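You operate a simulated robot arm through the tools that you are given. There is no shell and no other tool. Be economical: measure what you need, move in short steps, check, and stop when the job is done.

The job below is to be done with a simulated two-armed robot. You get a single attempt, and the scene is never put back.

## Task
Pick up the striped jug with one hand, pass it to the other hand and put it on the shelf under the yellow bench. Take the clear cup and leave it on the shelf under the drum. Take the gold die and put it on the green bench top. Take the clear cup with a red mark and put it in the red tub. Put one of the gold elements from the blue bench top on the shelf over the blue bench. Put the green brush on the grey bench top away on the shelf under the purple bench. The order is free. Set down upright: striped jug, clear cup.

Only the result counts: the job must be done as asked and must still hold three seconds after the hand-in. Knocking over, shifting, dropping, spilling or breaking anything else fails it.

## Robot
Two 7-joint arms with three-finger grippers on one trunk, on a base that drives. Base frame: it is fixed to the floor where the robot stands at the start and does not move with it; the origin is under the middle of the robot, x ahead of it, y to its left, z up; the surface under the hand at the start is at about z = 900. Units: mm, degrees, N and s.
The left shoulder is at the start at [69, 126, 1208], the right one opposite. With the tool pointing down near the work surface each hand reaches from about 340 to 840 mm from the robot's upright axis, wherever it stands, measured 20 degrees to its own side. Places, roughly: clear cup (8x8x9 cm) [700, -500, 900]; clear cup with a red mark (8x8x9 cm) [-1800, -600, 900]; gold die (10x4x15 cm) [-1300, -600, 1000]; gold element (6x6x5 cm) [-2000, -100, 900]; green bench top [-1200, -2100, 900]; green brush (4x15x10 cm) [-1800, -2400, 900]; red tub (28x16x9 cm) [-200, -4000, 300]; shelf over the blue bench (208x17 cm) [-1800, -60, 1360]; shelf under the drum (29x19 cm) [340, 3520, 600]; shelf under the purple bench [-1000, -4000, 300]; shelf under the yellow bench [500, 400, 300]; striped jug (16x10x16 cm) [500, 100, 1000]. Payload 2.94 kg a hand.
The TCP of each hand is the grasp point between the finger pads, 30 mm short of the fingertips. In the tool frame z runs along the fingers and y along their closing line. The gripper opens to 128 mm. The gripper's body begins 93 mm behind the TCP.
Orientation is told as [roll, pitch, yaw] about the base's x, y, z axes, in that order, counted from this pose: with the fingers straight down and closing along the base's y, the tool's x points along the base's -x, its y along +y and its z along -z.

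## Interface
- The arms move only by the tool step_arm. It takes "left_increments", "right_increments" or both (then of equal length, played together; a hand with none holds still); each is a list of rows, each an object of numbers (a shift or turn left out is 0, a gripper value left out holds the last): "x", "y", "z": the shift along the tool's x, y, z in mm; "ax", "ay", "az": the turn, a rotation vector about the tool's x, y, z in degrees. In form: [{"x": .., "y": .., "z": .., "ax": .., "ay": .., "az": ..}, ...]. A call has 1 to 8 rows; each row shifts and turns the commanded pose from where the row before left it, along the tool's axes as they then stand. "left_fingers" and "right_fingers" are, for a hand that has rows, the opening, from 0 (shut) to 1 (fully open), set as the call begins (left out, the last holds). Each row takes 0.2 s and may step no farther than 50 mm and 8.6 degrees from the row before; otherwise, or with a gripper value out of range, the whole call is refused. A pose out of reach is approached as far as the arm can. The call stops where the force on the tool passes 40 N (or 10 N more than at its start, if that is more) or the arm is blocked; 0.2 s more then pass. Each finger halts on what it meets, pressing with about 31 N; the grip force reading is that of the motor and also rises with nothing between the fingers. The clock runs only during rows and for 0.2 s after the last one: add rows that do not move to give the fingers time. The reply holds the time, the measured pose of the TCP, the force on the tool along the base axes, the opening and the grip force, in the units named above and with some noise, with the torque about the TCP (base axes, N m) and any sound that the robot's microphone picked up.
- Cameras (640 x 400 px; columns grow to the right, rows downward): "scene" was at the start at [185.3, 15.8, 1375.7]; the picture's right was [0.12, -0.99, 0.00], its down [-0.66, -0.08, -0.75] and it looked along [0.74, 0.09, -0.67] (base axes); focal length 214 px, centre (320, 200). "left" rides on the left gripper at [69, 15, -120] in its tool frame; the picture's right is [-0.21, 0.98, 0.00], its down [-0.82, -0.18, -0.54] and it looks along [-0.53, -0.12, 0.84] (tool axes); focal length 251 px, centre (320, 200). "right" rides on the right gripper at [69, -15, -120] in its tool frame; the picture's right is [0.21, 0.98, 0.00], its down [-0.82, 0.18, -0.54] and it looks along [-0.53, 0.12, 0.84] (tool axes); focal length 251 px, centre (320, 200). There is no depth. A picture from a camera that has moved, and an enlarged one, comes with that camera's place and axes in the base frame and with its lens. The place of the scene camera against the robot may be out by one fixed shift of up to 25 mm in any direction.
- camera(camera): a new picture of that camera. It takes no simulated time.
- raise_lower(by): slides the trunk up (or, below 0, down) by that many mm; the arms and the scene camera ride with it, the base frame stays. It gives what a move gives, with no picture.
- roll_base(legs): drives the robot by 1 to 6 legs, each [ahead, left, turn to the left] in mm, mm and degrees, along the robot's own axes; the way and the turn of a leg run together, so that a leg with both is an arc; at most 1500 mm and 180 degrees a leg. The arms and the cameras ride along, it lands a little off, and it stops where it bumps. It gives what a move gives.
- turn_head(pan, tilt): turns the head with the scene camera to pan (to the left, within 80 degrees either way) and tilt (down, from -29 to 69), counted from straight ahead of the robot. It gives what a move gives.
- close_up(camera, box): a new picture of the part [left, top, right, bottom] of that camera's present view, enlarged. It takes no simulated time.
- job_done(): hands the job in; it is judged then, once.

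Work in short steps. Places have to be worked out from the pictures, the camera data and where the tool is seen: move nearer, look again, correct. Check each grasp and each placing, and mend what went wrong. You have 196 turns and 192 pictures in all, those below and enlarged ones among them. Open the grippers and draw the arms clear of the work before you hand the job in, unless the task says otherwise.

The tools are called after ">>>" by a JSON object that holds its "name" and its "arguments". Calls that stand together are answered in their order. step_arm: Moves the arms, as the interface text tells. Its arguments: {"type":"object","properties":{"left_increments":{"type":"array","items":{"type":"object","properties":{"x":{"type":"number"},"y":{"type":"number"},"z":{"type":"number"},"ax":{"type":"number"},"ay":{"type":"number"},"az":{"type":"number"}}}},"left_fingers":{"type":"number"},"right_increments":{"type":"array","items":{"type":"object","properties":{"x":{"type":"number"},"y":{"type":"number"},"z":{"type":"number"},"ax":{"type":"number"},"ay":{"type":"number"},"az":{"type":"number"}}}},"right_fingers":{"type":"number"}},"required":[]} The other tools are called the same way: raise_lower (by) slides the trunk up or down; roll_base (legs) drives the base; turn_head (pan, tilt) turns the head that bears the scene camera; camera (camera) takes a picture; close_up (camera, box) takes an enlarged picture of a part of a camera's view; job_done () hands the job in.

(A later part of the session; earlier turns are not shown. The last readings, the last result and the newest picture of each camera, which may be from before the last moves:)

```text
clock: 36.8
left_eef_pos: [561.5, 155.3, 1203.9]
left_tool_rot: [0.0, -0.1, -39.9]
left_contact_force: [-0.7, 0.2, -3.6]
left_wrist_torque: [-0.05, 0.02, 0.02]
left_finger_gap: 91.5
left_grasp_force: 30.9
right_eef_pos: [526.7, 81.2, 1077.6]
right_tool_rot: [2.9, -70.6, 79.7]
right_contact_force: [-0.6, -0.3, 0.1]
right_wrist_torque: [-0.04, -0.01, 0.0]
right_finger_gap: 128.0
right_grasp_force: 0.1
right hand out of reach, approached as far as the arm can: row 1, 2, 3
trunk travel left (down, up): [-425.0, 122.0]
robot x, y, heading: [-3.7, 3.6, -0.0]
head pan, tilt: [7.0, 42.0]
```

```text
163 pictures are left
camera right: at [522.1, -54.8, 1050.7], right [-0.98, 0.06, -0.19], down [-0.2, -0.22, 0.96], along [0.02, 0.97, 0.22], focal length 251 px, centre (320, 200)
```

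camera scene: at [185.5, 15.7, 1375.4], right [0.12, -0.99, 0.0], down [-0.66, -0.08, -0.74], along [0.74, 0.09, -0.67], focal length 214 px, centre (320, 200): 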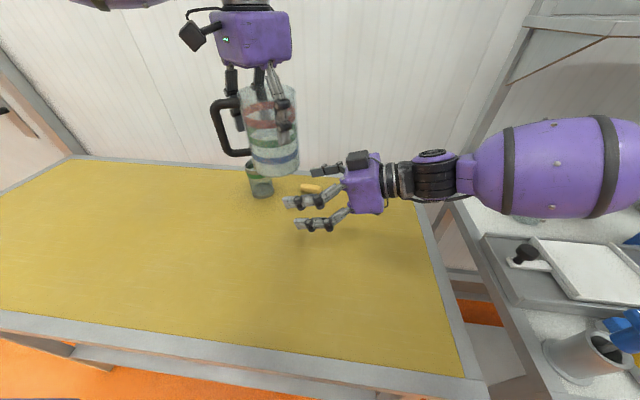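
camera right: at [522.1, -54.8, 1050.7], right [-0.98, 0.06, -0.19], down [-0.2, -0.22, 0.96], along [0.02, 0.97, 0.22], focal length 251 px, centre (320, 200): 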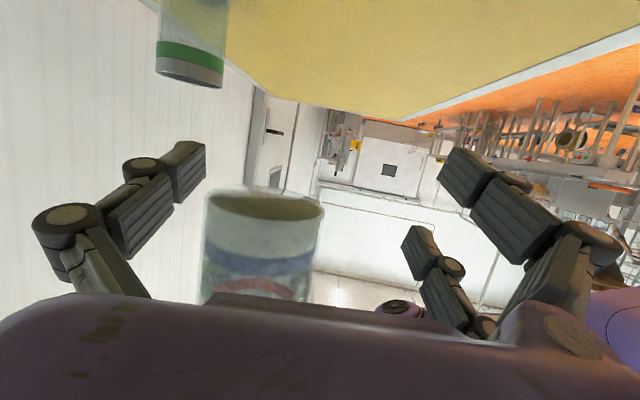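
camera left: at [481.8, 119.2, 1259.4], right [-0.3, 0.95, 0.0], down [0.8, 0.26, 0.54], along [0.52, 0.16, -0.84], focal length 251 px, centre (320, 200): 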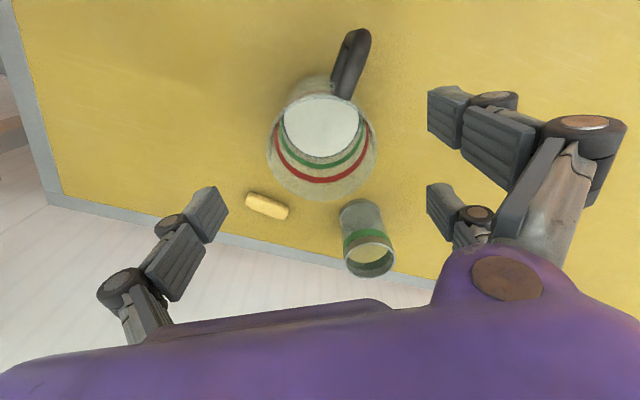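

Both wrists evidently cannot pass inward of their shoulders, so a straight top-down hold won't meet the other hand. I'll set the jug back down with its handle to +y, then regrip with the left hand tilted inward from the left so that the right hand can reach it.

>>> {"name": "step_arm", "arguments": {"left_increments": [{"z": 12, "az": 2}, {"z": 22, "az": 2}, {"z": 26, "az": 2}, {"z": 30, "az": 2}, {"z": 30, "az": 2}, {"z": 30, "az": 2}, {"z": 26, "az": 1}, {"z": 14}], "right_increments": [{"x": 13, "y": -6.7, "z": -37}, {"x": 13, "y": -6.7, "z": -37}, {"x": 13, "y": -6.7, "z": -37}, {"x": 13, "y": -6.7, "z": -37}, {}, {}, {}, {}]}}

>>> {"name": "camera", "arguments": {"camera": "scene"}}

```text
clock: 38.6
left_eef_pos: [561.2, 155.5, 1013.2]
left_tool_rot: [0.0, -0.1, -52.8]
left_contact_force: [0.1, -0.3, -3.6]
left_wrist_torque: [-0.01, -0.02, 0.01]
left_finger_gap: 91.1
left_grasp_force: 31.1
right_eef_pos: [532.1, -77.7, 1077.0]
right_tool_rot: [2.3, -70.8, 80.2]
right_contact_force: [1.0, 0.7, -0.1]
right_wrist_torque: [-0.01, 0.0, 0.02]
right_finger_gap: 127.8
right_grasp_force: 0.1
trunk travel left (down, up): [-425.0, 122.0]
robot x, y, heading: [0.7, 4.8, -0.2]
head pan, tilt: [7.0, 42.0]
```

```text
162 pictures are left
camera scene: at [185.9, 16.2, 1375.3], right [0.12, -0.99, 0.0], down [-0.66, -0.08, -0.74], along [0.74, 0.09, -0.67], focal length 214 px, centre (320, 200)
```

scene: 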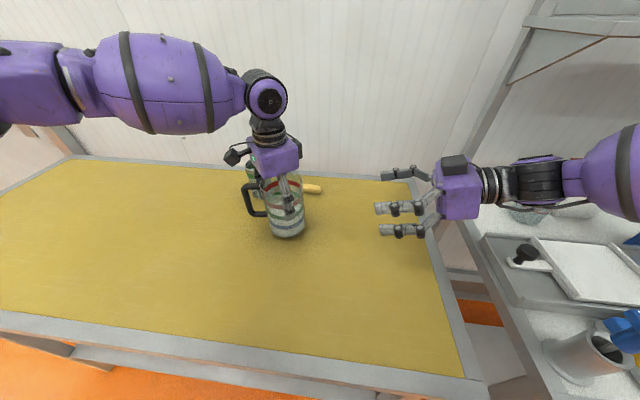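

The jug base is about 15–20 mm above the bench. I lower it in small rows and watch the force.

>>> {"name": "step_arm", "arguments": {"left_increments": [{"z": 6}, {"z": 5}, {"z": 3}, {}]}}

>>> {"name": "step_arm", "arguments": {"left_increments": [{"z": 2}, {"z": 2}, {}]}}

```text
clock: 39.6
left_eef_pos: [560.6, 155.8, 1000.5]
left_tool_rot: [0.0, -0.1, -53.0]
left_contact_force: [0.6, 1.0, -3.5]
left_wrist_torque: [-0.07, 0.02, -0.01]
left_finger_gap: 91.6
left_grasp_force: 30.4
right_eef_pos: [530.6, -77.8, 1077.0]
right_tool_rot: [2.3, -70.6, 80.2]
right_contact_force: [0.2, 0.4, 0.1]
right_wrist_torque: [0.01, -0.01, 0.0]
right_finger_gap: 128.0
right_grasp_force: 0.0
trunk travel left (down, up): [-425.0, 122.0]
robot x, y, heading: [0.4, -0.1, 0.1]
head pan, tilt: [7.0, 42.0]
```

```text
clock: 40.4
left_eef_pos: [559.5, 156.2, 999.0]
left_tool_rot: [0.1, -0.2, -52.9]
left_contact_force: [1.1, 1.2, 5.9]
left_wrist_torque: [-0.01, 0.3, -0.04]
left_finger_gap: 91.4
left_grasp_force: 30.9
left hand out of reach, approached as far as the arm can: row 1
right_eef_pos: [531.3, -78.9, 1077.1]
right_tool_rot: [2.3, -70.7, 80.3]
right_contact_force: [0.4, -0.3, 0.3]
right_wrist_torque: [0.02, 0.0, -0.01]
right_finger_gap: 127.8
right_grasp_force: 0.0
trunk travel left (down, up): [-425.0, 122.0]
robot x, y, heading: [4.3, -0.2, -0.1]
head pan, tilt: [7.0, 42.0]
```

Contact (+6 N): the jug stands on the bench. I open and retreat upward.

>>> {"name": "step_arm", "arguments": {"left_increments": [{}, {}, {}, {"z": -10}, {"z": -40}, {"z": -45}, {"z": -45}, {"z": -30}], "left_fingers": 1}}

>>> {"name": "camera", "arguments": {"camera": "left"}}

>>> {"name": "close_up", "arguments": {"camera": "scene", "box": [200, 100, 400, 260]}}

```text
clock: 42.2
left_eef_pos: [560.0, 154.4, 1168.6]
left_tool_rot: [0.1, -0.1, -52.9]
left_contact_force: [-0.8, 0.8, 0.1]
left_wrist_torque: [0.0, 0.02, -0.01]
left_finger_gap: 127.9
left_grasp_force: 0.0
right_eef_pos: [531.1, -78.6, 1077.0]
right_tool_rot: [2.2, -70.8, 80.2]
right_contact_force: [0.2, -0.1, 0.2]
right_wrist_torque: [0.01, 0.0, -0.04]
right_finger_gap: 128.0
right_grasp_force: 0.1
trunk travel left (down, up): [-425.0, 122.0]
robot x, y, heading: [0.9, 4.0, 0.1]
head pan, tilt: [7.0, 42.0]
```

```text
161 pictures are left
camera left: at [531.1, 219.2, 1286.8], right [0.91, 0.42, 0.0], down [0.35, -0.76, 0.54], along [0.23, -0.49, -0.84], focal length 251 px, centre (320, 200)
```

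left: 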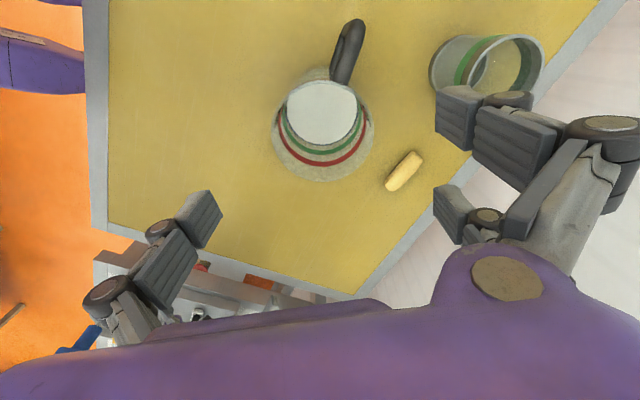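

```text
2.50 times, centred on (300, 180) of scene
camera zoom: at [185.1, 15.5, 1375.4], right [0.12, -0.99, 0.0], down [-0.66, -0.08, -0.74], along [0.74, 0.09, -0.67], focal length 536 px, centre (370, 250)
```

zoom: 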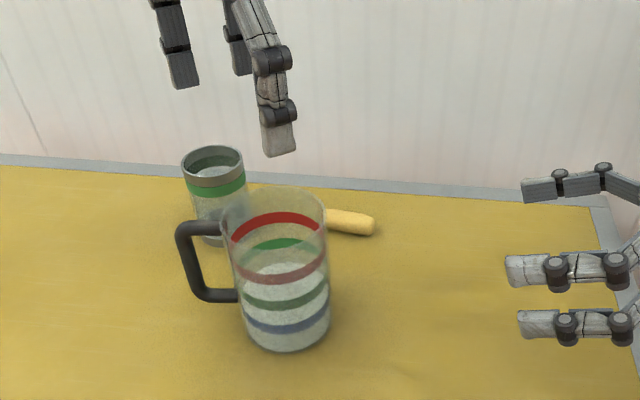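

The jug stands upright at about (562,155) with its handle at ≈93°. I turn the left hand to yaw +90, so its camera ends up above once tilted.

>>> {"name": "step_arm", "arguments": {"left_increments": [{"az": -8.5}, {"az": -8.5}, {"az": -8.5}, {"az": -8.5}, {"az": -8.5}, {"az": -8.5}, {"az": -8.5}, {"az": -8.5}]}}

>>> {"name": "step_arm", "arguments": {"left_increments": [{"az": -8.5}, {"az": -8.5}, {"az": -8.5}, {"az": -8.5}, {"az": -8.5}, {"az": -8.5}, {"az": -8.5}, {"az": -8.5}]}}

>>> {"name": "step_arm", "arguments": {"left_increments": [{"az": -7}, {"x": -40, "z": -10}, {"x": -40, "ay": 8}, {"x": -40, "ay": 8}, {"ay": 8}, {"ay": 8}, {"ay": 8}, {}]}}

```text
clock: 44.0
left_eef_pos: [560.1, 154.8, 1169.1]
left_tool_rot: [0.0, 0.0, 15.2]
left_contact_force: [0.8, -0.3, -0.2]
left_wrist_torque: [-0.04, -0.02, 0.0]
left_finger_gap: 128.1
left_grasp_force: 0.2
right_eef_pos: [530.3, -78.6, 1075.9]
right_tool_rot: [2.3, -70.7, 80.2]
right_contact_force: [0.6, -0.2, -0.2]
right_wrist_torque: [0.01, -0.02, 0.01]
right_finger_gap: 128.1
right_grasp_force: 0.0
trunk travel left (down, up): [-425.0, 122.0]
robot x, y, heading: [-3.2, -1.5, -0.1]
head pan, tilt: [7.0, 42.0]
```

```text
clock: 45.8
left_eef_pos: [560.1, 156.0, 1168.7]
left_tool_rot: [0.1, 0.1, 83.3]
left_contact_force: [-0.3, 0.1, 0.0]
left_wrist_torque: [0.03, -0.01, -0.01]
left_finger_gap: 128.0
left_grasp_force: 0.1
right_eef_pos: [531.2, -78.1, 1077.0]
right_tool_rot: [2.2, -70.7, 80.2]
right_contact_force: [0.5, 0.7, -0.3]
right_wrist_torque: [-0.01, 0.0, 0.0]
right_finger_gap: 127.8
right_grasp_force: 0.1
trunk travel left (down, up): [-425.0, 122.0]
robot x, y, heading: [1.5, 1.1, 0.1]
head pan, tilt: [7.0, 42.0]
```

```text
clock: 47.6
left_eef_pos: [559.5, 275.5, 1173.3]
left_tool_rot: [-0.1, 40.1, 90.0]
left_contact_force: [0.9, 0.2, 0.5]
left_wrist_torque: [0.04, -0.03, 0.05]
left_finger_gap: 127.7
left_grasp_force: 0.0
right_eef_pos: [530.4, -79.0, 1077.1]
right_tool_rot: [2.3, -70.8, 80.2]
right_contact_force: [0.5, 0.4, 0.7]
right_wrist_torque: [0.02, -0.03, 0.04]
right_finger_gap: 128.1
right_grasp_force: 0.1
trunk travel left (down, up): [-425.0, 122.0]
robot x, y, heading: [-0.8, -2.3, -0.0]
head pan, tilt: [7.0, 42.0]
```

The tilt is reached. The target lies almost exactly along the tool axis, so I advance 150 mm, look, then the rest.

>>> {"name": "step_arm", "arguments": {"left_increments": [{"x": -2, "y": -1, "z": 40}, {"x": -2, "y": -1, "z": 40}, {"x": -2, "z": 40}, {"z": 20}, {}]}}

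>>> {"name": "camera", "arguments": {"camera": "left"}}

>>> {"name": "close_up", "arguments": {"camera": "scene", "box": [160, 80, 380, 260]}}

```text
clock: 48.8
left_eef_pos: [561.7, 189.7, 1062.1]
left_tool_rot: [-0.1, 40.0, 90.0]
left_contact_force: [-0.5, -0.2, 0.1]
left_wrist_torque: [0.0, 0.03, 0.02]
left_finger_gap: 128.3
left_grasp_force: 0.1
right_eef_pos: [531.0, -79.1, 1077.2]
right_tool_rot: [2.2, -70.6, 80.3]
right_contact_force: [0.5, 0.0, 0.4]
right_wrist_torque: [-0.01, 0.02, 0.0]
right_finger_gap: 127.9
right_grasp_force: 0.0
trunk travel left (down, up): [-425.0, 122.0]
robot x, y, heading: [0.7, -0.4, -0.0]
head pan, tilt: [7.0, 42.0]
```

```text
159 pictures are left
camera left: at [546.8, 212.9, 1196.5], right [-0.98, 0.16, -0.14], down [0.18, 0.98, -0.11], along [0.12, -0.14, -0.98], focal length 251 px, centre (320, 200)
```

left: 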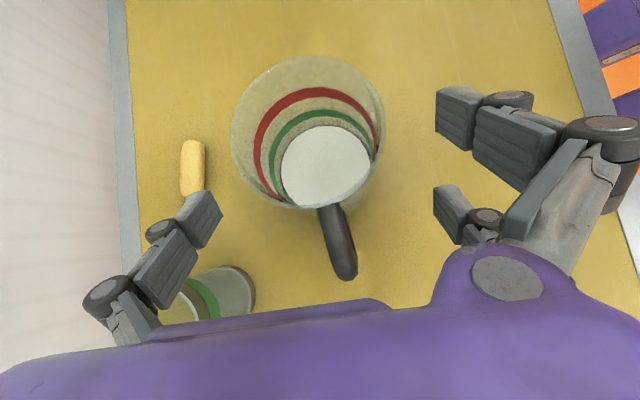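

```text
2.22 times, centred on (270, 170) of scene
camera zoom: at [185.0, 15.8, 1375.5], right [0.12, -0.99, 0.0], down [-0.66, -0.08, -0.74], along [0.74, 0.09, -0.67], focal length 477 px, centre (431, 267)
```

zoom: 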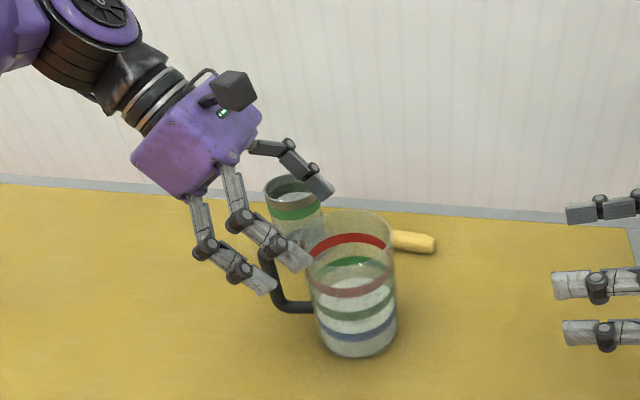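

Aligned: rim centre is (564,152) and the handle lies between the fingers. I advance 56 mm and close.

>>> {"name": "step_arm", "arguments": {"left_increments": [{"y": -1, "z": 20}, {"z": 20}, {"z": 16}, {}]}}

>>> {"name": "step_arm", "arguments": {"left_increments": [{}, {}, {}, {}], "left_fingers": 0}}

>>> {"name": "close_up", "arguments": {"camera": "scene", "box": [160, 80, 380, 260]}}

```text
clock: 49.8
left_eef_pos: [562.3, 155.1, 1018.1]
left_tool_rot: [-0.1, 40.0, 90.0]
left_contact_force: [0.9, -0.1, 0.4]
left_wrist_torque: [0.04, 0.05, 0.02]
left_finger_gap: 128.0
left_grasp_force: 0.1
right_eef_pos: [530.6, -77.6, 1076.7]
right_tool_rot: [2.2, -70.6, 80.2]
right_contact_force: [0.3, -0.3, 0.5]
right_wrist_torque: [0.03, -0.01, -0.02]
right_finger_gap: 127.8
right_grasp_force: 0.0
trunk travel left (down, up): [-425.0, 122.0]
robot x, y, heading: [-0.4, 2.1, 0.1]
head pan, tilt: [7.0, 42.0]
```

```text
clock: 50.8
left_eef_pos: [562.3, 152.9, 1019.5]
left_tool_rot: [-0.2, 40.0, 90.0]
left_contact_force: [2.2, -0.4, 4.2]
left_wrist_torque: [0.04, -0.57, -0.03]
left_finger_gap: 98.0
left_grasp_force: 31.1
right_eef_pos: [530.3, -78.3, 1076.9]
right_tool_rot: [2.2, -70.7, 80.2]
right_contact_force: [0.2, 0.0, 0.5]
right_wrist_torque: [0.0, -0.01, 0.06]
right_finger_gap: 128.2
right_grasp_force: 0.0
trunk travel left (down, up): [-425.0, 122.0]
robot x, y, heading: [-3.2, 1.1, 0.1]
head pan, tilt: [7.0, 42.0]
```

```text
2.22 times, centred on (270, 170) of scene
camera zoom: at [185.2, 15.6, 1375.5], right [0.12, -0.99, 0.0], down [-0.66, -0.08, -0.74], along [0.74, 0.09, -0.67], focal length 477 px, centre (431, 267)
```

zoom: 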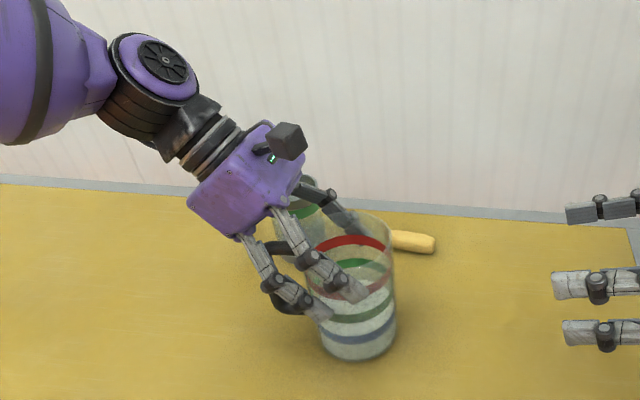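

Gripped at 98 mm, a bit wider than before. I lift slowly and watch the gap.

>>> {"name": "step_arm", "arguments": {"left_increments": [{"x": 1.3, "z": -1.5}, {"x": 1.3, "z": -1.5}, {"x": 1.9, "z": -2.3}, {"x": 2.6, "z": -3.1}, {"x": 2.6, "z": -3.1}, {"x": 2.6, "z": -3.1}, {}, {}]}}

>>> {"name": "close_up", "arguments": {"camera": "scene", "box": [160, 80, 380, 260]}}

```text
clock: 52.6
left_eef_pos: [562.7, 153.4, 1037.5]
left_tool_rot: [0.0, 40.0, 90.1]
left_contact_force: [0.2, -0.6, -3.6]
left_wrist_torque: [-0.08, 0.01, 0.0]
left_finger_gap: 97.1
left_grasp_force: 30.9
right_eef_pos: [530.2, -79.5, 1076.7]
right_tool_rot: [2.4, -70.7, 80.2]
right_contact_force: [0.1, 0.8, 0.7]
right_wrist_torque: [0.0, 0.01, 0.01]
right_finger_gap: 128.0
right_grasp_force: 0.1
trunk travel left (down, up): [-425.0, 122.0]
robot x, y, heading: [0.3, -0.9, -0.2]
head pan, tilt: [7.0, 42.0]
```

```text
2.22 times, centred on (270, 170) of scene
camera zoom: at [185.5, 15.8, 1375.4], right [0.12, -0.99, 0.0], down [-0.66, -0.08, -0.74], along [0.74, 0.09, -0.67], focal length 477 px, centre (431, 267)
```

zoom: 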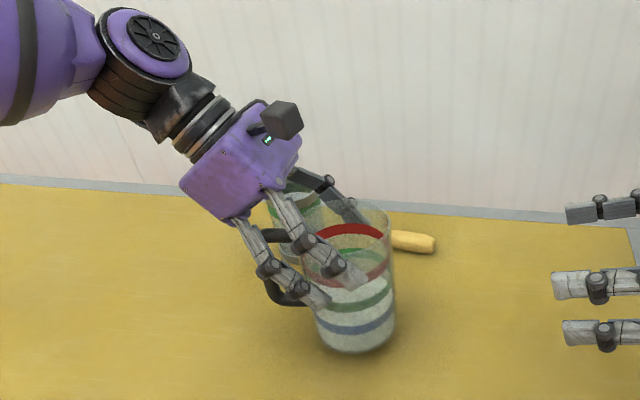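

It holds (−3.6 N). I carry it slowly toward (545,45,1140).

>>> {"name": "step_arm", "arguments": {"left_increments": [{"x": 6, "y": 1, "z": -0.4}, {"x": 9, "y": 1.3, "z": -0.7}, {"x": 11, "y": 1.3, "z": -0.7}, {"x": 11, "y": 1.3, "z": -0.7}, {"x": 11, "y": 1.3, "z": -0.7}, {"x": 11, "y": 1.3, "z": -0.7}, {"x": 11, "y": 1.3, "z": -0.7}, {"x": 9, "y": 1, "z": -0.7}]}}

>>> {"name": "step_arm", "arguments": {"left_increments": [{"x": 9, "y": 1, "z": -0.4}, {"x": 11, "y": 1.3, "z": -0.7}, {"x": 11, "y": 1.3, "z": -0.7}, {"x": 11, "y": 1.3, "z": -0.7}, {"x": 11, "y": 1.3, "z": -0.7}, {"x": 9, "y": 1.3, "z": -0.7}, {"x": 6, "y": 1.3, "z": -0.7}, {}]}}

>>> {"name": "camera", "arguments": {"camera": "scene"}}

>>> {"name": "camera", "arguments": {"camera": "right"}}

```text
clock: 54.4
left_eef_pos: [553.6, 96.8, 1093.3]
left_tool_rot: [0.0, 40.0, 90.2]
left_contact_force: [0.7, 0.4, -4.3]
left_wrist_torque: [-0.06, 0.06, 0.0]
left_finger_gap: 97.2
left_grasp_force: 31.0
right_eef_pos: [530.6, -78.5, 1076.7]
right_tool_rot: [2.3, -70.7, 80.4]
right_contact_force: [-0.4, 0.2, 0.1]
right_wrist_torque: [-0.02, 0.0, 0.0]
right_finger_gap: 128.3
right_grasp_force: 0.0
trunk travel left (down, up): [-425.0, 122.0]
robot x, y, heading: [-1.8, 2.3, 0.0]
head pan, tilt: [7.0, 42.0]
```

```text
clock: 56.2
left_eef_pos: [544.1, 48.1, 1139.2]
left_tool_rot: [0.0, 40.0, 90.1]
left_contact_force: [-0.2, 0.4, -3.2]
left_wrist_torque: [0.0, 0.0, -0.01]
left_finger_gap: 97.1
left_grasp_force: 31.4
right_eef_pos: [530.7, -77.6, 1076.5]
right_tool_rot: [2.3, -70.7, 80.2]
right_contact_force: [0.4, -0.5, 0.3]
right_wrist_torque: [0.0, 0.02, 0.01]
right_finger_gap: 128.2
right_grasp_force: 0.0
trunk travel left (down, up): [-425.0, 122.0]
robot x, y, heading: [0.9, -1.1, 0.1]
head pan, tilt: [7.0, 42.0]
```

```text
155 pictures are left
camera scene: at [185.6, 15.8, 1375.4], right [0.12, -0.99, 0.0], down [-0.66, -0.08, -0.74], along [0.74, 0.09, -0.67], focal length 214 px, centre (320, 200)
```

scene: 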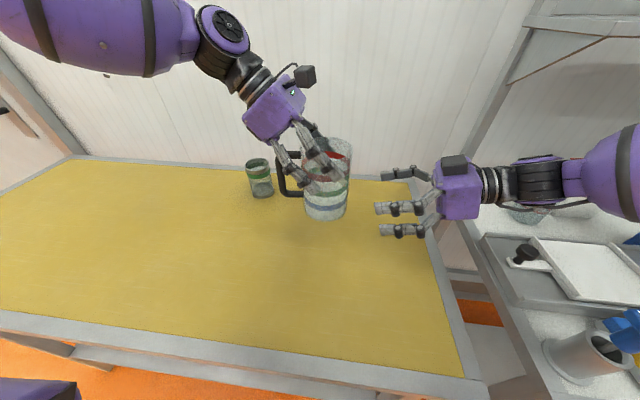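

```text
154 pictures are left
camera right: at [527.6, -215.4, 1050.2], right [-0.98, 0.06, -0.19], down [-0.2, -0.21, 0.96], along [0.02, 0.97, 0.22], focal length 251 px, centre (320, 200)
```

right: 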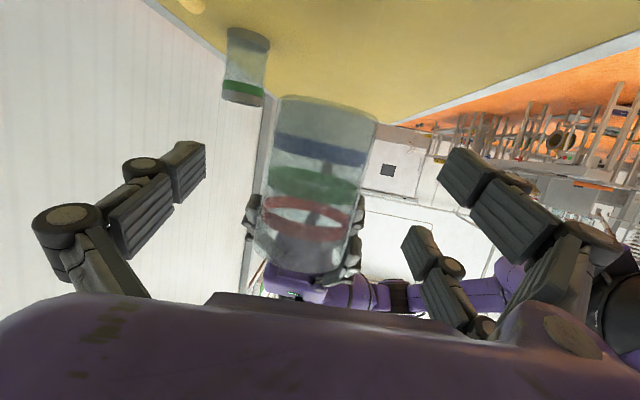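

Jug base is at z≈1017, axis about (546,48), and the left fingertips are about 90 mm above the base. The right hand goes in below them at base+50.

>>> {"name": "step_arm", "arguments": {"right_increments": [{"x": -2, "y": 6.9, "z": 6}, {"x": -11, "z": 38}, {"x": -11, "z": 38}, {}]}}

>>> {"name": "camera", "arguments": {"camera": "right"}}

>>> {"name": "camera", "arguments": {"camera": "scene"}}

```text
clock: 57.2
left_eef_pos: [544.5, 47.3, 1139.9]
left_tool_rot: [0.0, 40.0, 89.9]
left_contact_force: [-0.7, 0.0, -4.6]
left_wrist_torque: [-0.01, 0.01, 0.03]
left_finger_gap: 97.1
left_grasp_force: 31.4
right_eef_pos: [536.4, 6.4, 1073.0]
right_tool_rot: [2.3, -70.8, 80.1]
right_contact_force: [1.1, 0.0, 0.2]
right_wrist_torque: [0.01, 0.0, 0.02]
right_finger_gap: 127.9
right_grasp_force: 0.1
trunk travel left (down, up): [-425.0, 122.0]
robot x, y, heading: [-0.7, 1.7, -0.2]
head pan, tilt: [7.0, 42.0]
```

```text
153 pictures are left
camera right: at [532.6, -129.6, 1045.9], right [-0.98, 0.06, -0.19], down [-0.2, -0.21, 0.96], along [0.02, 0.97, 0.22], focal length 251 px, centre (320, 200)
```

right: 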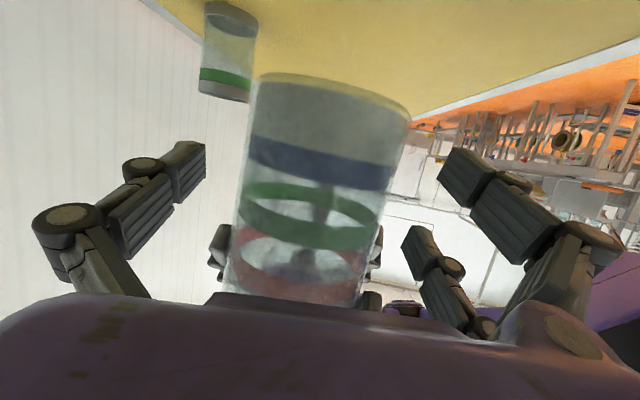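

```text
152 pictures are left
camera scene: at [185.0, 14.7, 1375.5], right [0.12, -0.99, 0.0], down [-0.66, -0.08, -0.74], along [0.74, 0.09, -0.67], focal length 214 px, centre (320, 200)
```

scene: 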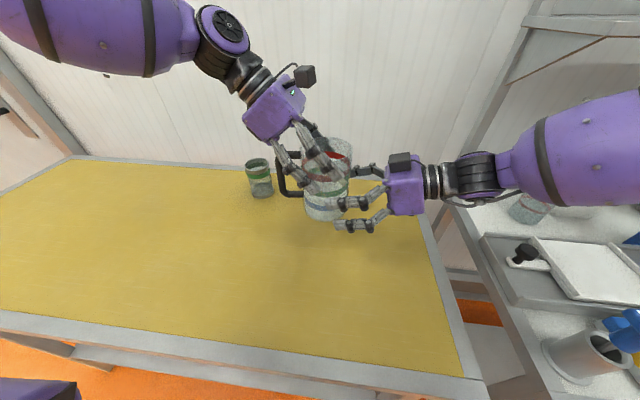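

Nicely straddled. I advance the last 40 mm and then close the right fingers.

>>> {"name": "step_arm", "arguments": {"right_increments": [{"x": -4.3, "y": -1, "z": 20}, {"x": -4.3, "y": -0.8, "z": 20}, {}]}}

>>> {"name": "step_arm", "arguments": {"right_increments": [{}, {}, {}, {}], "right_fingers": 0}}

>>> {"name": "camera", "arguments": {"camera": "scene"}}

```text
clock: 58.0
left_eef_pos: [544.9, 47.6, 1139.3]
left_tool_rot: [-0.1, 40.0, 90.0]
left_contact_force: [-0.7, 1.0, -2.8]
left_wrist_torque: [-0.03, -0.02, 0.05]
left_finger_gap: 97.0
left_grasp_force: 31.1
right_eef_pos: [543.6, 48.2, 1066.4]
right_tool_rot: [2.1, -70.8, 80.2]
right_contact_force: [-0.7, 1.0, 0.2]
right_wrist_torque: [0.01, 0.0, -0.02]
right_finger_gap: 127.8
right_grasp_force: 0.1
trunk travel left (down, up): [-425.0, 122.0]
robot x, y, heading: [2.4, 1.8, -0.3]
head pan, tilt: [7.0, 42.0]
```

```text
clock: 59.0
left_eef_pos: [548.5, 49.3, 1140.6]
left_tool_rot: [-0.5, 39.9, 89.9]
left_contact_force: [33.4, 10.1, -6.2]
left_wrist_torque: [0.36, -0.8, -1.43]
left_finger_gap: 97.6
left_grasp_force: 31.2
right_eef_pos: [539.9, 49.8, 1068.0]
right_tool_rot: [2.6, -70.9, 80.3]
right_contact_force: [-33.7, -10.7, 2.1]
right_wrist_torque: [0.37, -1.57, 1.33]
right_finger_gap: 107.7
right_grasp_force: 31.3
trunk travel left (down, up): [-425.0, 122.0]
robot x, y, heading: [0.1, 0.1, -0.2]
head pan, tilt: [7.0, 42.0]
```

```text
151 pictures are left
camera scene: at [185.5, 15.7, 1375.4], right [0.12, -0.99, 0.0], down [-0.66, -0.08, -0.74], along [0.74, 0.09, -0.67], focal length 214 px, centre (320, 200)
```

scene: 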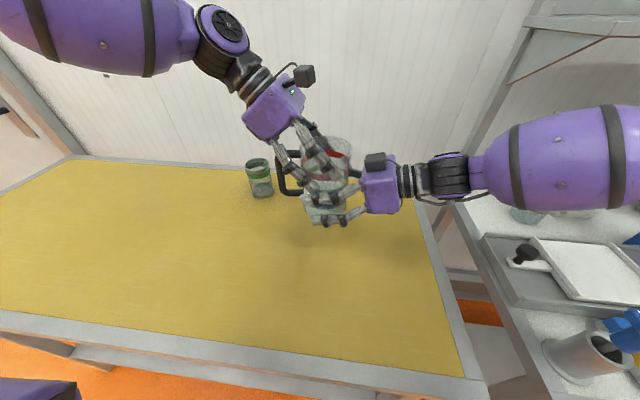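

The right near-side finger ran into the left hand's lower finger (gap stuck at 107 mm, 33 N), so the left grip is too low. I open the right hand and back it out, then regrip higher with the left hand on the bench.

>>> {"name": "step_arm", "arguments": {"right_increments": [{}, {}, {"z": -30, "x": 10}, {"z": -40, "x": 13}, {"z": -40, "x": 13}, {}], "right_fingers": 1}}

>>> {"name": "step_arm", "arguments": {"left_increments": [{"x": -6, "z": 8}, {"x": -13, "z": 15}, {"x": -13, "z": 15}, {"x": -13, "z": 15}, {"x": -13, "z": 15}, {"x": -9, "z": 10}, {}]}}

>>> {"name": "camera", "arguments": {"camera": "right"}}

```text
clock: 60.4
left_eef_pos: [545.1, 48.3, 1139.6]
left_tool_rot: [0.0, 40.0, 90.0]
left_contact_force: [0.5, -0.1, -4.0]
left_wrist_torque: [-0.05, 0.01, -0.03]
left_finger_gap: 97.5
left_grasp_force: 31.1
right_eef_pos: [527.9, -65.7, 1069.9]
right_tool_rot: [2.3, -70.7, 80.2]
right_contact_force: [0.2, 0.4, -0.1]
right_wrist_torque: [0.01, 0.0, 0.01]
right_finger_gap: 127.8
right_grasp_force: 0.0
trunk travel left (down, up): [-425.0, 122.0]
robot x, y, heading: [-2.5, 0.1, 0.2]
head pan, tilt: [7.0, 42.0]
```

```text
clock: 62.0
left_eef_pos: [544.0, 49.1, 1035.5]
left_tool_rot: [-0.1, 40.0, 90.0]
left_contact_force: [0.0, 1.0, -3.0]
left_wrist_torque: [0.0, -0.05, 0.0]
left_finger_gap: 97.0
left_grasp_force: 31.2
right_eef_pos: [526.9, -65.6, 1069.6]
right_tool_rot: [2.3, -70.7, 80.2]
right_contact_force: [0.5, 0.0, 0.2]
right_wrist_torque: [0.03, -0.04, -0.02]
right_finger_gap: 128.2
right_grasp_force: 0.0
trunk travel left (down, up): [-425.0, 122.0]
robot x, y, heading: [2.0, 1.2, -0.5]
head pan, tilt: [7.0, 42.0]
```

```text
150 pictures are left
camera right: at [524.0, -202.2, 1043.0], right [-0.98, 0.06, -0.19], down [-0.2, -0.21, 0.96], along [0.02, 0.97, 0.22], focal length 251 px, centre (320, 200)
```

right: 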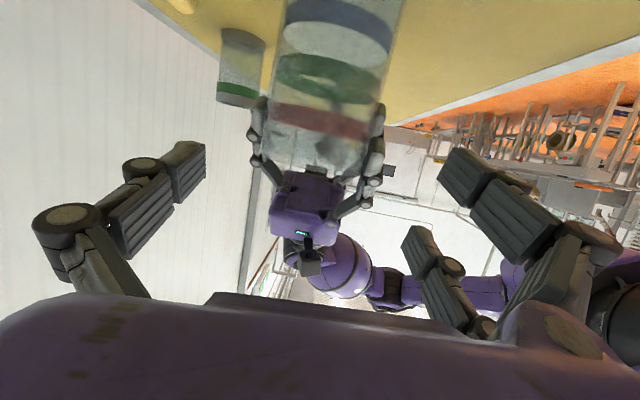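

Lowering further in fine rows until it touches.

>>> {"name": "step_arm", "arguments": {"left_increments": [{"x": -2.6, "z": 3.1}, {"x": -2.6, "z": 3.1}, {"x": -1.3, "z": 1.5}, {}]}}

>>> {"name": "step_arm", "arguments": {"left_increments": [{"x": -1.3, "z": 1.5}, {"x": -1.3, "z": 1.5}, {}]}}

```text
clock: 63.0
left_eef_pos: [544.4, 50.3, 1026.5]
left_tool_rot: [-0.1, 40.0, 90.0]
left_contact_force: [-0.6, 0.4, -3.7]
left_wrist_torque: [-0.08, 0.02, 0.01]
left_finger_gap: 97.4
left_grasp_force: 31.0
right_eef_pos: [527.6, -65.1, 1069.9]
right_tool_rot: [2.4, -70.7, 80.2]
right_contact_force: [-0.1, -0.6, -0.9]
right_wrist_torque: [0.01, 0.01, -0.02]
right_finger_gap: 127.7
right_grasp_force: 0.0
trunk travel left (down, up): [-425.0, 122.0]
robot x, y, heading: [0.2, -0.1, 0.1]
head pan, tilt: [7.0, 42.0]
```

```text
clock: 63.8
left_eef_pos: [545.2, 48.9, 1023.8]
left_tool_rot: [0.0, 40.0, 90.1]
left_contact_force: [0.1, -0.2, -4.4]
left_wrist_torque: [-0.08, -0.02, -0.04]
left_finger_gap: 97.0
left_grasp_force: 30.6
right_eef_pos: [527.4, -65.8, 1069.7]
right_tool_rot: [2.3, -70.7, 80.2]
right_contact_force: [-0.8, -0.4, 1.0]
right_wrist_torque: [0.03, -0.01, -0.02]
right_finger_gap: 127.9
right_grasp_force: 0.0
trunk travel left (down, up): [-425.0, 122.0]
robot x, y, heading: [-2.2, -0.9, 0.2]
head pan, tilt: [7.0, 42.0]
```

>>> {"name": "step_arm", "arguments": {"left_increments": [{"x": -1.3, "z": 1.5}, {"x": -1.3, "z": 1.5}, {}]}}

```text
clock: 64.6
left_eef_pos: [544.1, 47.8, 1020.7]
left_tool_rot: [-0.2, 40.1, 90.0]
left_contact_force: [-3.5, -3.3, 12.3]
left_wrist_torque: [-0.29, -0.19, -0.14]
left_finger_gap: 97.4
left_grasp_force: 31.2
right_eef_pos: [526.2, -64.5, 1070.2]
right_tool_rot: [2.0, -70.7, 80.5]
right_contact_force: [0.5, -0.3, 0.2]
right_wrist_torque: [-0.01, -0.02, 0.02]
right_finger_gap: 127.9
right_grasp_force: 0.1
trunk travel left (down, up): [-425.0, 122.0]
robot x, y, heading: [3.7, 0.8, -0.4]
head pan, tilt: [7.0, 42.0]
```

Touchdown at TCP z=1021, so there was no slip: TCP = base+121. I open, go up 15 mm and regrip at base+136.

>>> {"name": "step_arm", "arguments": {"left_increments": [{}, {}, {}, {"x": 5, "z": -5.7}, {"x": 5, "z": -5.7}, {}], "left_fingers": 1}}

>>> {"name": "step_arm", "arguments": {"left_increments": [{}, {}, {}, {}], "left_fingers": 0}}

>>> {"name": "step_arm", "arguments": {"left_increments": [{"x": 1.3, "z": -1.5}, {"x": 1.3, "z": -1.5}, {"x": 2.6, "z": -3.1}, {"x": 2.6, "z": -3.1}, {"x": 2.6, "z": -3.1}, {}, {}, {}]}}

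>>> {"name": "camera", "arguments": {"camera": "right"}}

```text
clock: 66.0
left_eef_pos: [544.4, 48.5, 1034.2]
left_tool_rot: [0.0, 40.1, 90.1]
left_contact_force: [0.1, -0.2, 0.3]
left_wrist_torque: [0.0, 0.02, 0.0]
left_finger_gap: 127.8
left_grasp_force: 0.1
right_eef_pos: [526.9, -65.7, 1070.5]
right_tool_rot: [2.3, -70.7, 80.2]
right_contact_force: [0.1, -0.4, -0.8]
right_wrist_torque: [-0.01, 0.03, -0.03]
right_finger_gap: 128.0
right_grasp_force: 0.0
trunk travel left (down, up): [-425.0, 122.0]
robot x, y, heading: [-1.5, -2.9, 0.2]
head pan, tilt: [7.0, 42.0]
```

```text
clock: 67.0
left_eef_pos: [544.6, 48.1, 1034.5]
left_tool_rot: [-0.1, 39.9, 89.9]
left_contact_force: [-1.1, -1.2, 2.7]
left_wrist_torque: [-0.11, -0.11, -0.05]
left_finger_gap: 97.6
left_grasp_force: 30.8
right_eef_pos: [528.0, -64.7, 1069.7]
right_tool_rot: [2.1, -70.7, 80.3]
right_contact_force: [-0.6, -0.7, 0.1]
right_wrist_torque: [-0.01, 0.02, -0.02]
right_finger_gap: 127.8
right_grasp_force: 0.0
trunk travel left (down, up): [-425.0, 122.0]
robot x, y, heading: [0.8, 2.3, 0.1]
head pan, tilt: [7.0, 42.0]
```

```text
clock: 68.8
left_eef_pos: [544.7, 47.7, 1050.0]
left_tool_rot: [0.0, 40.0, 90.1]
left_contact_force: [-0.5, 0.4, -3.5]
left_wrist_torque: [-0.07, 0.0, -0.01]
left_finger_gap: 96.7
left_grasp_force: 31.1
right_eef_pos: [528.0, -66.1, 1069.3]
right_tool_rot: [2.3, -70.8, 80.3]
right_contact_force: [-0.1, -0.3, 0.3]
right_wrist_torque: [0.03, 0.02, 0.03]
right_finger_gap: 128.1
right_grasp_force: 0.0
trunk travel left (down, up): [-425.0, 122.0]
robot x, y, heading: [1.8, -1.2, 0.2]
head pan, tilt: [7.0, 42.0]
```

```text
149 pictures are left
camera right: at [524.1, -202.2, 1042.9], right [-0.98, 0.06, -0.19], down [-0.2, -0.21, 0.96], along [0.02, 0.97, 0.22], focal length 251 px, centre (320, 200)
```

right: 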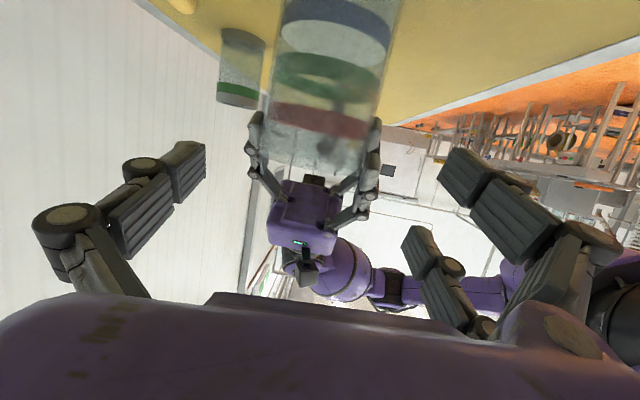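

Holds at −3.5 N. I raise 100 mm, gently.

>>> {"name": "step_arm", "arguments": {"left_increments": [{"x": 4, "z": -5}, {"x": 7, "z": -8.4}, {"x": 9.5, "z": -11.2}, {"x": 9.5, "z": -11.2}, {"x": 9.5, "z": -11.2}, {"x": 9.5, "z": -11.2}, {"x": 9.5, "z": -11.2}, {"x": 6, "z": -7.2}]}}

>>> {"name": "step_arm", "arguments": {"left_increments": [{}, {}, {}]}}

>>> {"name": "camera", "arguments": {"camera": "right"}}

```text
clock: 70.6
left_eef_pos: [545.2, 48.0, 1150.7]
left_tool_rot: [0.1, 40.1, 90.0]
left_contact_force: [0.3, -0.2, -3.4]
left_wrist_torque: [-0.05, -0.01, 0.0]
left_finger_gap: 96.4
left_grasp_force: 31.4
right_eef_pos: [527.9, -65.7, 1070.3]
right_tool_rot: [2.3, -70.8, 80.2]
right_contact_force: [-0.8, 0.8, 0.3]
right_wrist_torque: [-0.02, 0.01, 0.04]
right_finger_gap: 128.0
right_grasp_force: 0.1
trunk travel left (down, up): [-425.0, 122.0]
robot x, y, heading: [-0.2, -0.2, -0.2]
head pan, tilt: [7.0, 42.0]
```

```text
clock: 71.4
left_eef_pos: [545.6, 49.2, 1150.8]
left_tool_rot: [0.0, 40.0, 90.1]
left_contact_force: [-0.2, 0.0, -3.0]
left_wrist_torque: [-0.03, 0.01, -0.01]
left_finger_gap: 96.9
left_grasp_force: 30.7
right_eef_pos: [528.1, -63.9, 1070.2]
right_tool_rot: [2.3, -70.6, 80.2]
right_contact_force: [0.3, -0.6, 0.4]
right_wrist_torque: [-0.04, -0.02, 0.0]
right_finger_gap: 127.7
right_grasp_force: 0.1
trunk travel left (down, up): [-425.0, 122.0]
robot x, y, heading: [0.1, 1.5, -0.2]
head pan, tilt: [7.0, 42.0]
```

```text
148 pictures are left
camera right: at [524.2, -202.2, 1042.9], right [-0.98, 0.06, -0.19], down [-0.2, -0.21, 0.96], along [0.02, 0.97, 0.22], focal length 251 px, centre (320, 200)
```

right: 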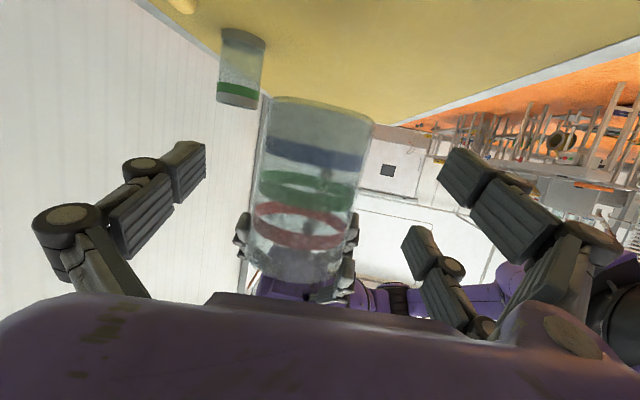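

Base is at ≈1016, so the right hand goes to (545,46,1066) and closes.

>>> {"name": "step_arm", "arguments": {"right_increments": [{"x": -11, "y": 2.2, "z": 35}, {"x": -11, "z": 35}, {"x": -11, "z": 37}, {}]}}

>>> {"name": "step_arm", "arguments": {"right_increments": [{}, {}, {}, {}], "right_fingers": 0}}

>>> {"name": "close_up", "arguments": {"camera": "scene", "box": [230, 100, 450, 260]}}

```text
clock: 72.4
left_eef_pos: [544.1, 48.1, 1150.8]
left_tool_rot: [-0.1, 40.0, 90.0]
left_contact_force: [-0.4, -1.5, -4.5]
left_wrist_torque: [-0.03, 0.01, 0.01]
left_finger_gap: 96.9
left_grasp_force: 30.2
right_eef_pos: [540.7, 44.9, 1065.3]
right_tool_rot: [2.1, -70.8, 80.2]
right_contact_force: [0.1, 0.4, 0.3]
right_wrist_torque: [-0.03, 0.01, -0.01]
right_finger_gap: 128.1
right_grasp_force: 0.1
trunk travel left (down, up): [-425.0, 122.0]
robot x, y, heading: [-2.9, -0.6, -0.2]
head pan, tilt: [7.0, 42.0]
```

```text
clock: 73.4
left_eef_pos: [543.2, 47.3, 1149.8]
left_tool_rot: [0.1, 40.0, 90.0]
left_contact_force: [-12.3, -3.7, -0.2]
left_wrist_torque: [-0.09, -0.93, 0.26]
left_finger_gap: 96.1
left_grasp_force: 30.6
right_eef_pos: [541.4, 44.5, 1065.8]
right_tool_rot: [2.3, -70.6, 79.9]
right_contact_force: [9.9, 4.1, -0.2]
right_wrist_torque: [-0.4, 1.83, -0.3]
right_finger_gap: 93.9
right_grasp_force: 31.3
trunk travel left (down, up): [-425.0, 122.0]
robot x, y, heading: [1.8, 3.1, -0.3]
head pan, tilt: [7.0, 42.0]
```

```text
2.50 times, centred on (340, 180) of scene
camera zoom: at [185.5, 15.7, 1375.4], right [0.12, -0.99, 0.0], down [-0.66, -0.08, -0.74], along [0.74, 0.09, -0.67], focal length 536 px, centre (270, 250)
```

zoom: 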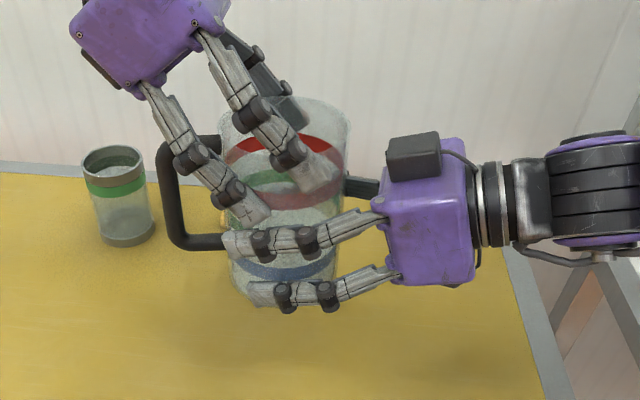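

Both hands hold the jug (right gap 93.9 mm). Now I open the left hand and draw it back along its axis.

>>> {"name": "step_arm", "arguments": {"left_increments": [{}, {}, {}, {"z": -15}, {"z": -30}, {"z": -45}, {"z": -45}, {"z": -45}], "left_fingers": 1}}

>>> {"name": "camera", "arguments": {"camera": "scene"}}

```text
clock: 75.2
left_eef_pos: [544.2, 164.5, 1287.6]
left_tool_rot: [0.0, 40.0, 90.1]
left_contact_force: [-0.5, 0.1, -0.1]
left_wrist_torque: [-0.01, 0.0, -0.01]
left_finger_gap: 128.1
left_grasp_force: 0.0
right_eef_pos: [540.1, 45.6, 1065.4]
right_tool_rot: [2.2, -70.6, 80.2]
right_contact_force: [0.0, 0.2, -3.4]
right_wrist_torque: [-0.1, 0.01, -0.02]
right_finger_gap: 91.4
right_grasp_force: 30.7
trunk travel left (down, up): [-425.0, 122.0]
robot x, y, heading: [-0.3, -0.5, 0.0]
head pan, tilt: [7.0, 42.0]
```

```text
146 pictures are left
camera scene: at [185.0, 16.2, 1375.5], right [0.12, -0.99, 0.0], down [-0.66, -0.08, -0.74], along [0.74, 0.09, -0.67], focal length 214 px, centre (320, 200)
```

scene: 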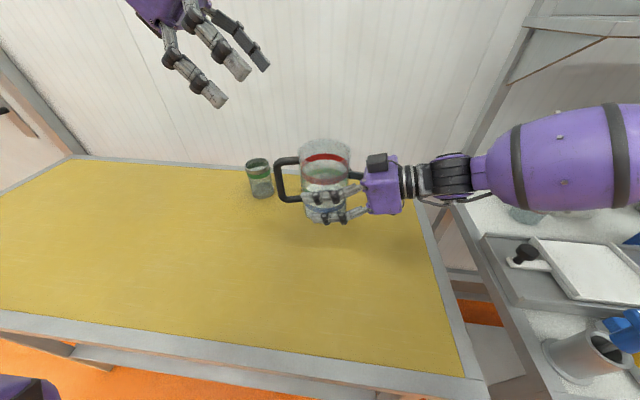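

The handover worked: the right hand alone carries the jug (−3.4 N). I back the base away 350 mm and look at the shelf under the bench.

>>> {"name": "roll_base", "arguments": {"legs": [[-350, 0, 0]]}}

>>> {"name": "turn_head", "arguments": {"pan": 20, "tilt": 45}}

>>> {"name": "camera", "arguments": {"camera": "scene"}}

```text
clock: 77.5
left_eef_pos: [192.7, 163.2, 1286.1]
left_tool_rot: [0.0, 40.0, 90.0]
left_contact_force: [0.0, -0.4, -1.2]
left_wrist_torque: [-0.01, 0.0, 0.0]
left_finger_gap: 128.1
left_grasp_force: 0.2
right_eef_pos: [190.5, 45.4, 1064.3]
right_tool_rot: [2.3, -70.7, 80.2]
right_contact_force: [0.4, 0.8, -3.3]
right_wrist_torque: [-0.05, -0.02, 0.01]
right_finger_gap: 91.6
right_grasp_force: 31.0
trunk travel left (down, up): [-425.0, 122.0]
robot x, y, heading: [-353.7, -1.4, -0.2]
head pan, tilt: [7.0, 42.0]
```

```text
clock: 78.2
left_eef_pos: [193.3, 163.6, 1287.0]
left_tool_rot: [0.0, 40.1, 90.0]
left_contact_force: [-0.2, -0.3, -0.7]
left_wrist_torque: [0.04, 0.0, 0.01]
left_finger_gap: 127.9
left_grasp_force: 0.0
right_eef_pos: [189.0, 44.8, 1066.4]
right_tool_rot: [2.2, -70.7, 80.2]
right_contact_force: [0.6, 0.3, -2.3]
right_wrist_torque: [-0.03, -0.03, -0.02]
right_finger_gap: 91.2
right_grasp_force: 31.1
trunk travel left (down, up): [-425.0, 122.0]
robot x, y, heading: [-351.3, -2.5, -0.2]
head pan, tilt: [20.0, 45.0]
```

```text
145 pictures are left
camera scene: at [-172.7, 33.3, 1371.1], right [0.34, -0.94, 0.0], down [-0.66, -0.24, -0.71], along [0.67, 0.24, -0.71], focal length 214 px, centre (320, 200)
```

scene: 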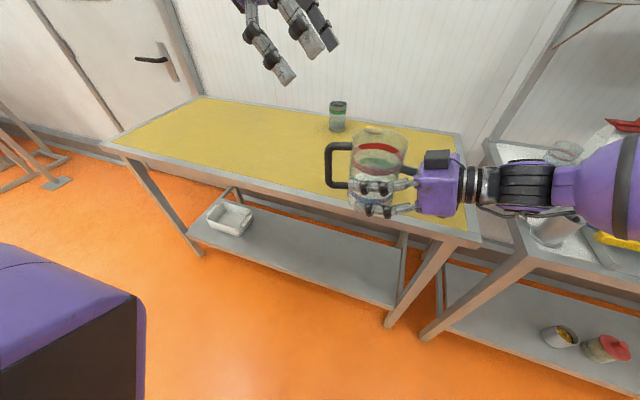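

The shelf is clear from y≈−100 to 750, with a white tray at its left end. Before moving more I look to both sides and behind.

>>> {"name": "turn_head", "arguments": {"pan": 80, "tilt": 30}}

>>> {"name": "camera", "arguments": {"camera": "scene"}}

>>> {"name": "turn_head", "arguments": {"pan": -80, "tilt": 30}}

>>> {"name": "camera", "arguments": {"camera": "scene"}}

```text
clock: 79.5
left_eef_pos: [193.1, 163.9, 1286.8]
left_tool_rot: [0.0, 40.1, 90.0]
left_contact_force: [-0.1, -0.1, 0.2]
left_wrist_torque: [-0.02, -0.04, -0.02]
left_finger_gap: 128.0
left_grasp_force: 0.0
right_eef_pos: [188.7, 44.8, 1065.3]
right_tool_rot: [2.4, -70.8, 80.1]
right_contact_force: [0.0, 0.6, -3.1]
right_wrist_torque: [0.0, -0.02, -0.01]
right_finger_gap: 91.7
right_grasp_force: 31.5
trunk travel left (down, up): [-425.0, 122.0]
robot x, y, heading: [-351.0, 0.8, -0.4]
head pan, tilt: [80.0, 30.0]
```

```text
144 pictures are left
camera scene: at [-233.1, 94.6, 1393.7], right [0.98, -0.18, 0.0], down [-0.09, -0.49, -0.87], along [0.15, 0.85, -0.5], focal length 214 px, centre (320, 200)
```

scene: 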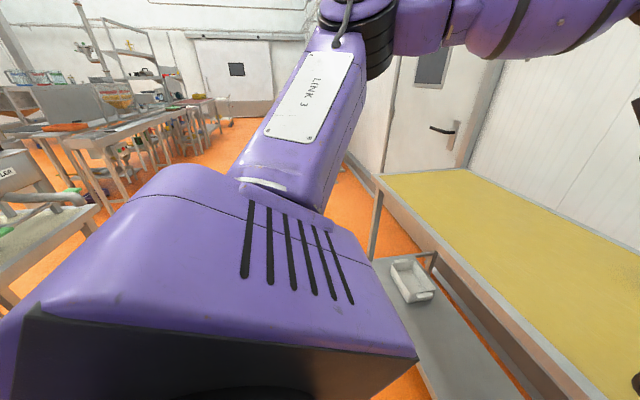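

```text
clock: 82.0
left_eef_pos: [191.6, 163.2, 1286.8]
left_tool_rot: [0.0, 39.9, 90.0]
left_contact_force: [-0.5, 0.0, -0.5]
left_wrist_torque: [-0.04, -0.01, 0.02]
left_finger_gap: 128.2
left_grasp_force: 0.1
right_eef_pos: [189.2, 44.4, 1065.8]
right_tool_rot: [2.4, -70.8, 80.1]
right_contact_force: [-0.3, -0.7, -3.3]
right_wrist_torque: [-0.03, -0.04, -0.03]
right_finger_gap: 91.5
right_grasp_force: 30.8
trunk travel left (down, up): [-425.0, 122.0]
robot x, y, heading: [-349.0, 4.6, -0.5]
head pan, tilt: [-80.0, 30.0]
```

```text
143 pictures are left
camera scene: at [-233.4, -83.5, 1393.7], right [-0.98, -0.17, 0.0], down [-0.09, 0.49, -0.87], along [0.15, -0.85, -0.5], focal length 214 px, centre (320, 200)
```

scene: 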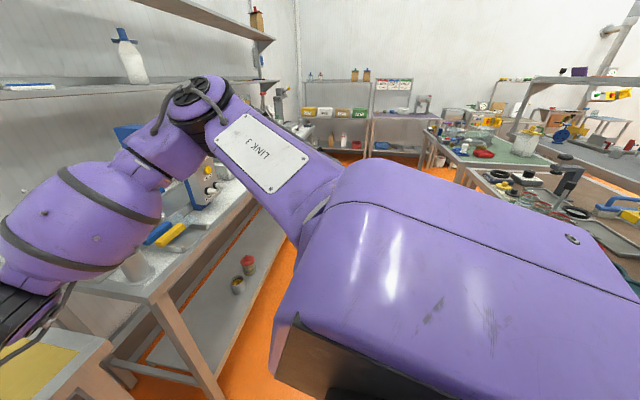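

The left side is open floor. I strafe 430 mm left while the jug is above bench height, then turn the hand to point forward.

>>> {"name": "roll_base", "arguments": {"legs": [[0, 430, 0]]}}

>>> {"name": "step_arm", "arguments": {"right_increments": [{"x": 3, "y": -20, "z": 0, "ax": 4, "az": 1.4}, {"y": -30, "ax": 7.5, "az": 2.6}, {"y": -30, "ax": 7.5, "az": 2.6}, {"y": -30, "ax": 7.5, "az": 2.6}, {"y": -30, "ax": 7.5, "az": 2.6}, {"y": -30, "z": 10, "ax": 7.5, "az": 2.6}, {}]}}

```text
clock: 86.3
left_eef_pos: [193.9, 592.6, 1287.4]
left_tool_rot: [-0.1, 40.0, 89.9]
left_contact_force: [-1.4, 0.1, -1.0]
left_wrist_torque: [0.0, 0.01, 0.01]
left_finger_gap: 128.1
left_grasp_force: 0.1
right_eef_pos: [191.1, 473.8, 1064.6]
right_tool_rot: [2.3, -70.6, 80.0]
right_contact_force: [-0.4, 0.6, -4.1]
right_wrist_torque: [-0.03, -0.01, 0.0]
right_finger_gap: 91.6
right_grasp_force: 30.9
trunk travel left (down, up): [-425.0, 122.0]
robot x, y, heading: [-352.1, 432.1, 0.0]
head pan, tilt: [-80.0, 30.0]
```

```text
clock: 87.9
left_eef_pos: [193.3, 591.5, 1287.7]
left_tool_rot: [0.0, 40.1, 89.9]
left_contact_force: [0.7, -0.5, 0.2]
left_wrist_torque: [0.0, 0.01, 0.02]
left_finger_gap: 128.2
left_grasp_force: 0.0
right_eef_pos: [375.1, 372.9, 1070.1]
right_tool_rot: [4.5, -69.8, 41.8]
right_contact_force: [0.3, -0.5, -2.9]
right_wrist_torque: [-0.07, 0.03, 0.0]
right_finger_gap: 91.8
right_grasp_force: 31.0
right hand out of reach, approached as far as the arm can: row 4, 5, 6
trunk travel left (down, up): [-425.0, 122.0]
robot x, y, heading: [-350.8, 428.4, -0.4]
head pan, tilt: [-80.0, 30.0]
```

I pull the hand back and to the right, then continue the yaw.

>>> {"name": "step_arm", "arguments": {"right_increments": [{"x": 8, "y": -5, "z": -20}, {"x": 12, "y": -8, "z": -33}, {"x": 12, "y": -8, "z": -33}, {"x": 12, "y": -8, "z": -33}, {"x": 8, "y": -6, "z": -25}, {"ax": 5, "az": 1.8}, {"ax": 7.5, "az": 2.6}, {}]}}

>>> {"name": "step_arm", "arguments": {"right_increments": [{"ax": 7.5, "az": 2.6}, {"ax": 7.5, "az": 2.6}, {"ax": 7.5, "az": 2.6}, {"ax": 5.5, "az": 1.9}, {}]}}

```text
clock: 89.7
left_eef_pos: [194.1, 590.0, 1289.1]
left_tool_rot: [0.0, 39.9, 89.9]
left_contact_force: [0.8, 0.6, 0.2]
left_wrist_torque: [0.03, 0.02, 0.01]
left_finger_gap: 128.0
left_grasp_force: 0.1
right_eef_pos: [301.6, 217.2, 1082.1]
right_tool_rot: [4.4, -69.5, 28.0]
right_contact_force: [0.4, -0.1, -2.7]
right_wrist_torque: [-0.08, 0.05, 0.04]
right_finger_gap: 91.8
right_grasp_force: 30.4
right hand out of reach, approached as far as the arm can: row 7
trunk travel left (down, up): [-425.0, 122.0]
robot x, y, heading: [-350.5, 430.0, -0.5]
head pan, tilt: [-80.0, 30.0]
```

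```text
clock: 90.9
left_eef_pos: [194.0, 591.9, 1287.8]
left_tool_rot: [0.0, 40.0, 89.9]
left_contact_force: [-0.6, -0.2, -0.8]
left_wrist_torque: [0.04, 0.01, 0.0]
left_finger_gap: 128.0
left_grasp_force: 0.1
right_eef_pos: [347.5, 22.4, 1133.9]
right_tool_rot: [4.1, -69.2, -0.3]
right_contact_force: [-0.3, -0.3, -3.1]
right_wrist_torque: [-0.02, 0.08, -0.01]
right_finger_gap: 91.8
right_grasp_force: 31.4
right hand out of reach, approached as far as the arm can: row 1, 2, 3, 4
trunk travel left (down, up): [-425.0, 122.0]
robot x, y, heading: [-349.7, 431.7, -0.3]
head pan, tilt: [-80.0, 30.0]
```

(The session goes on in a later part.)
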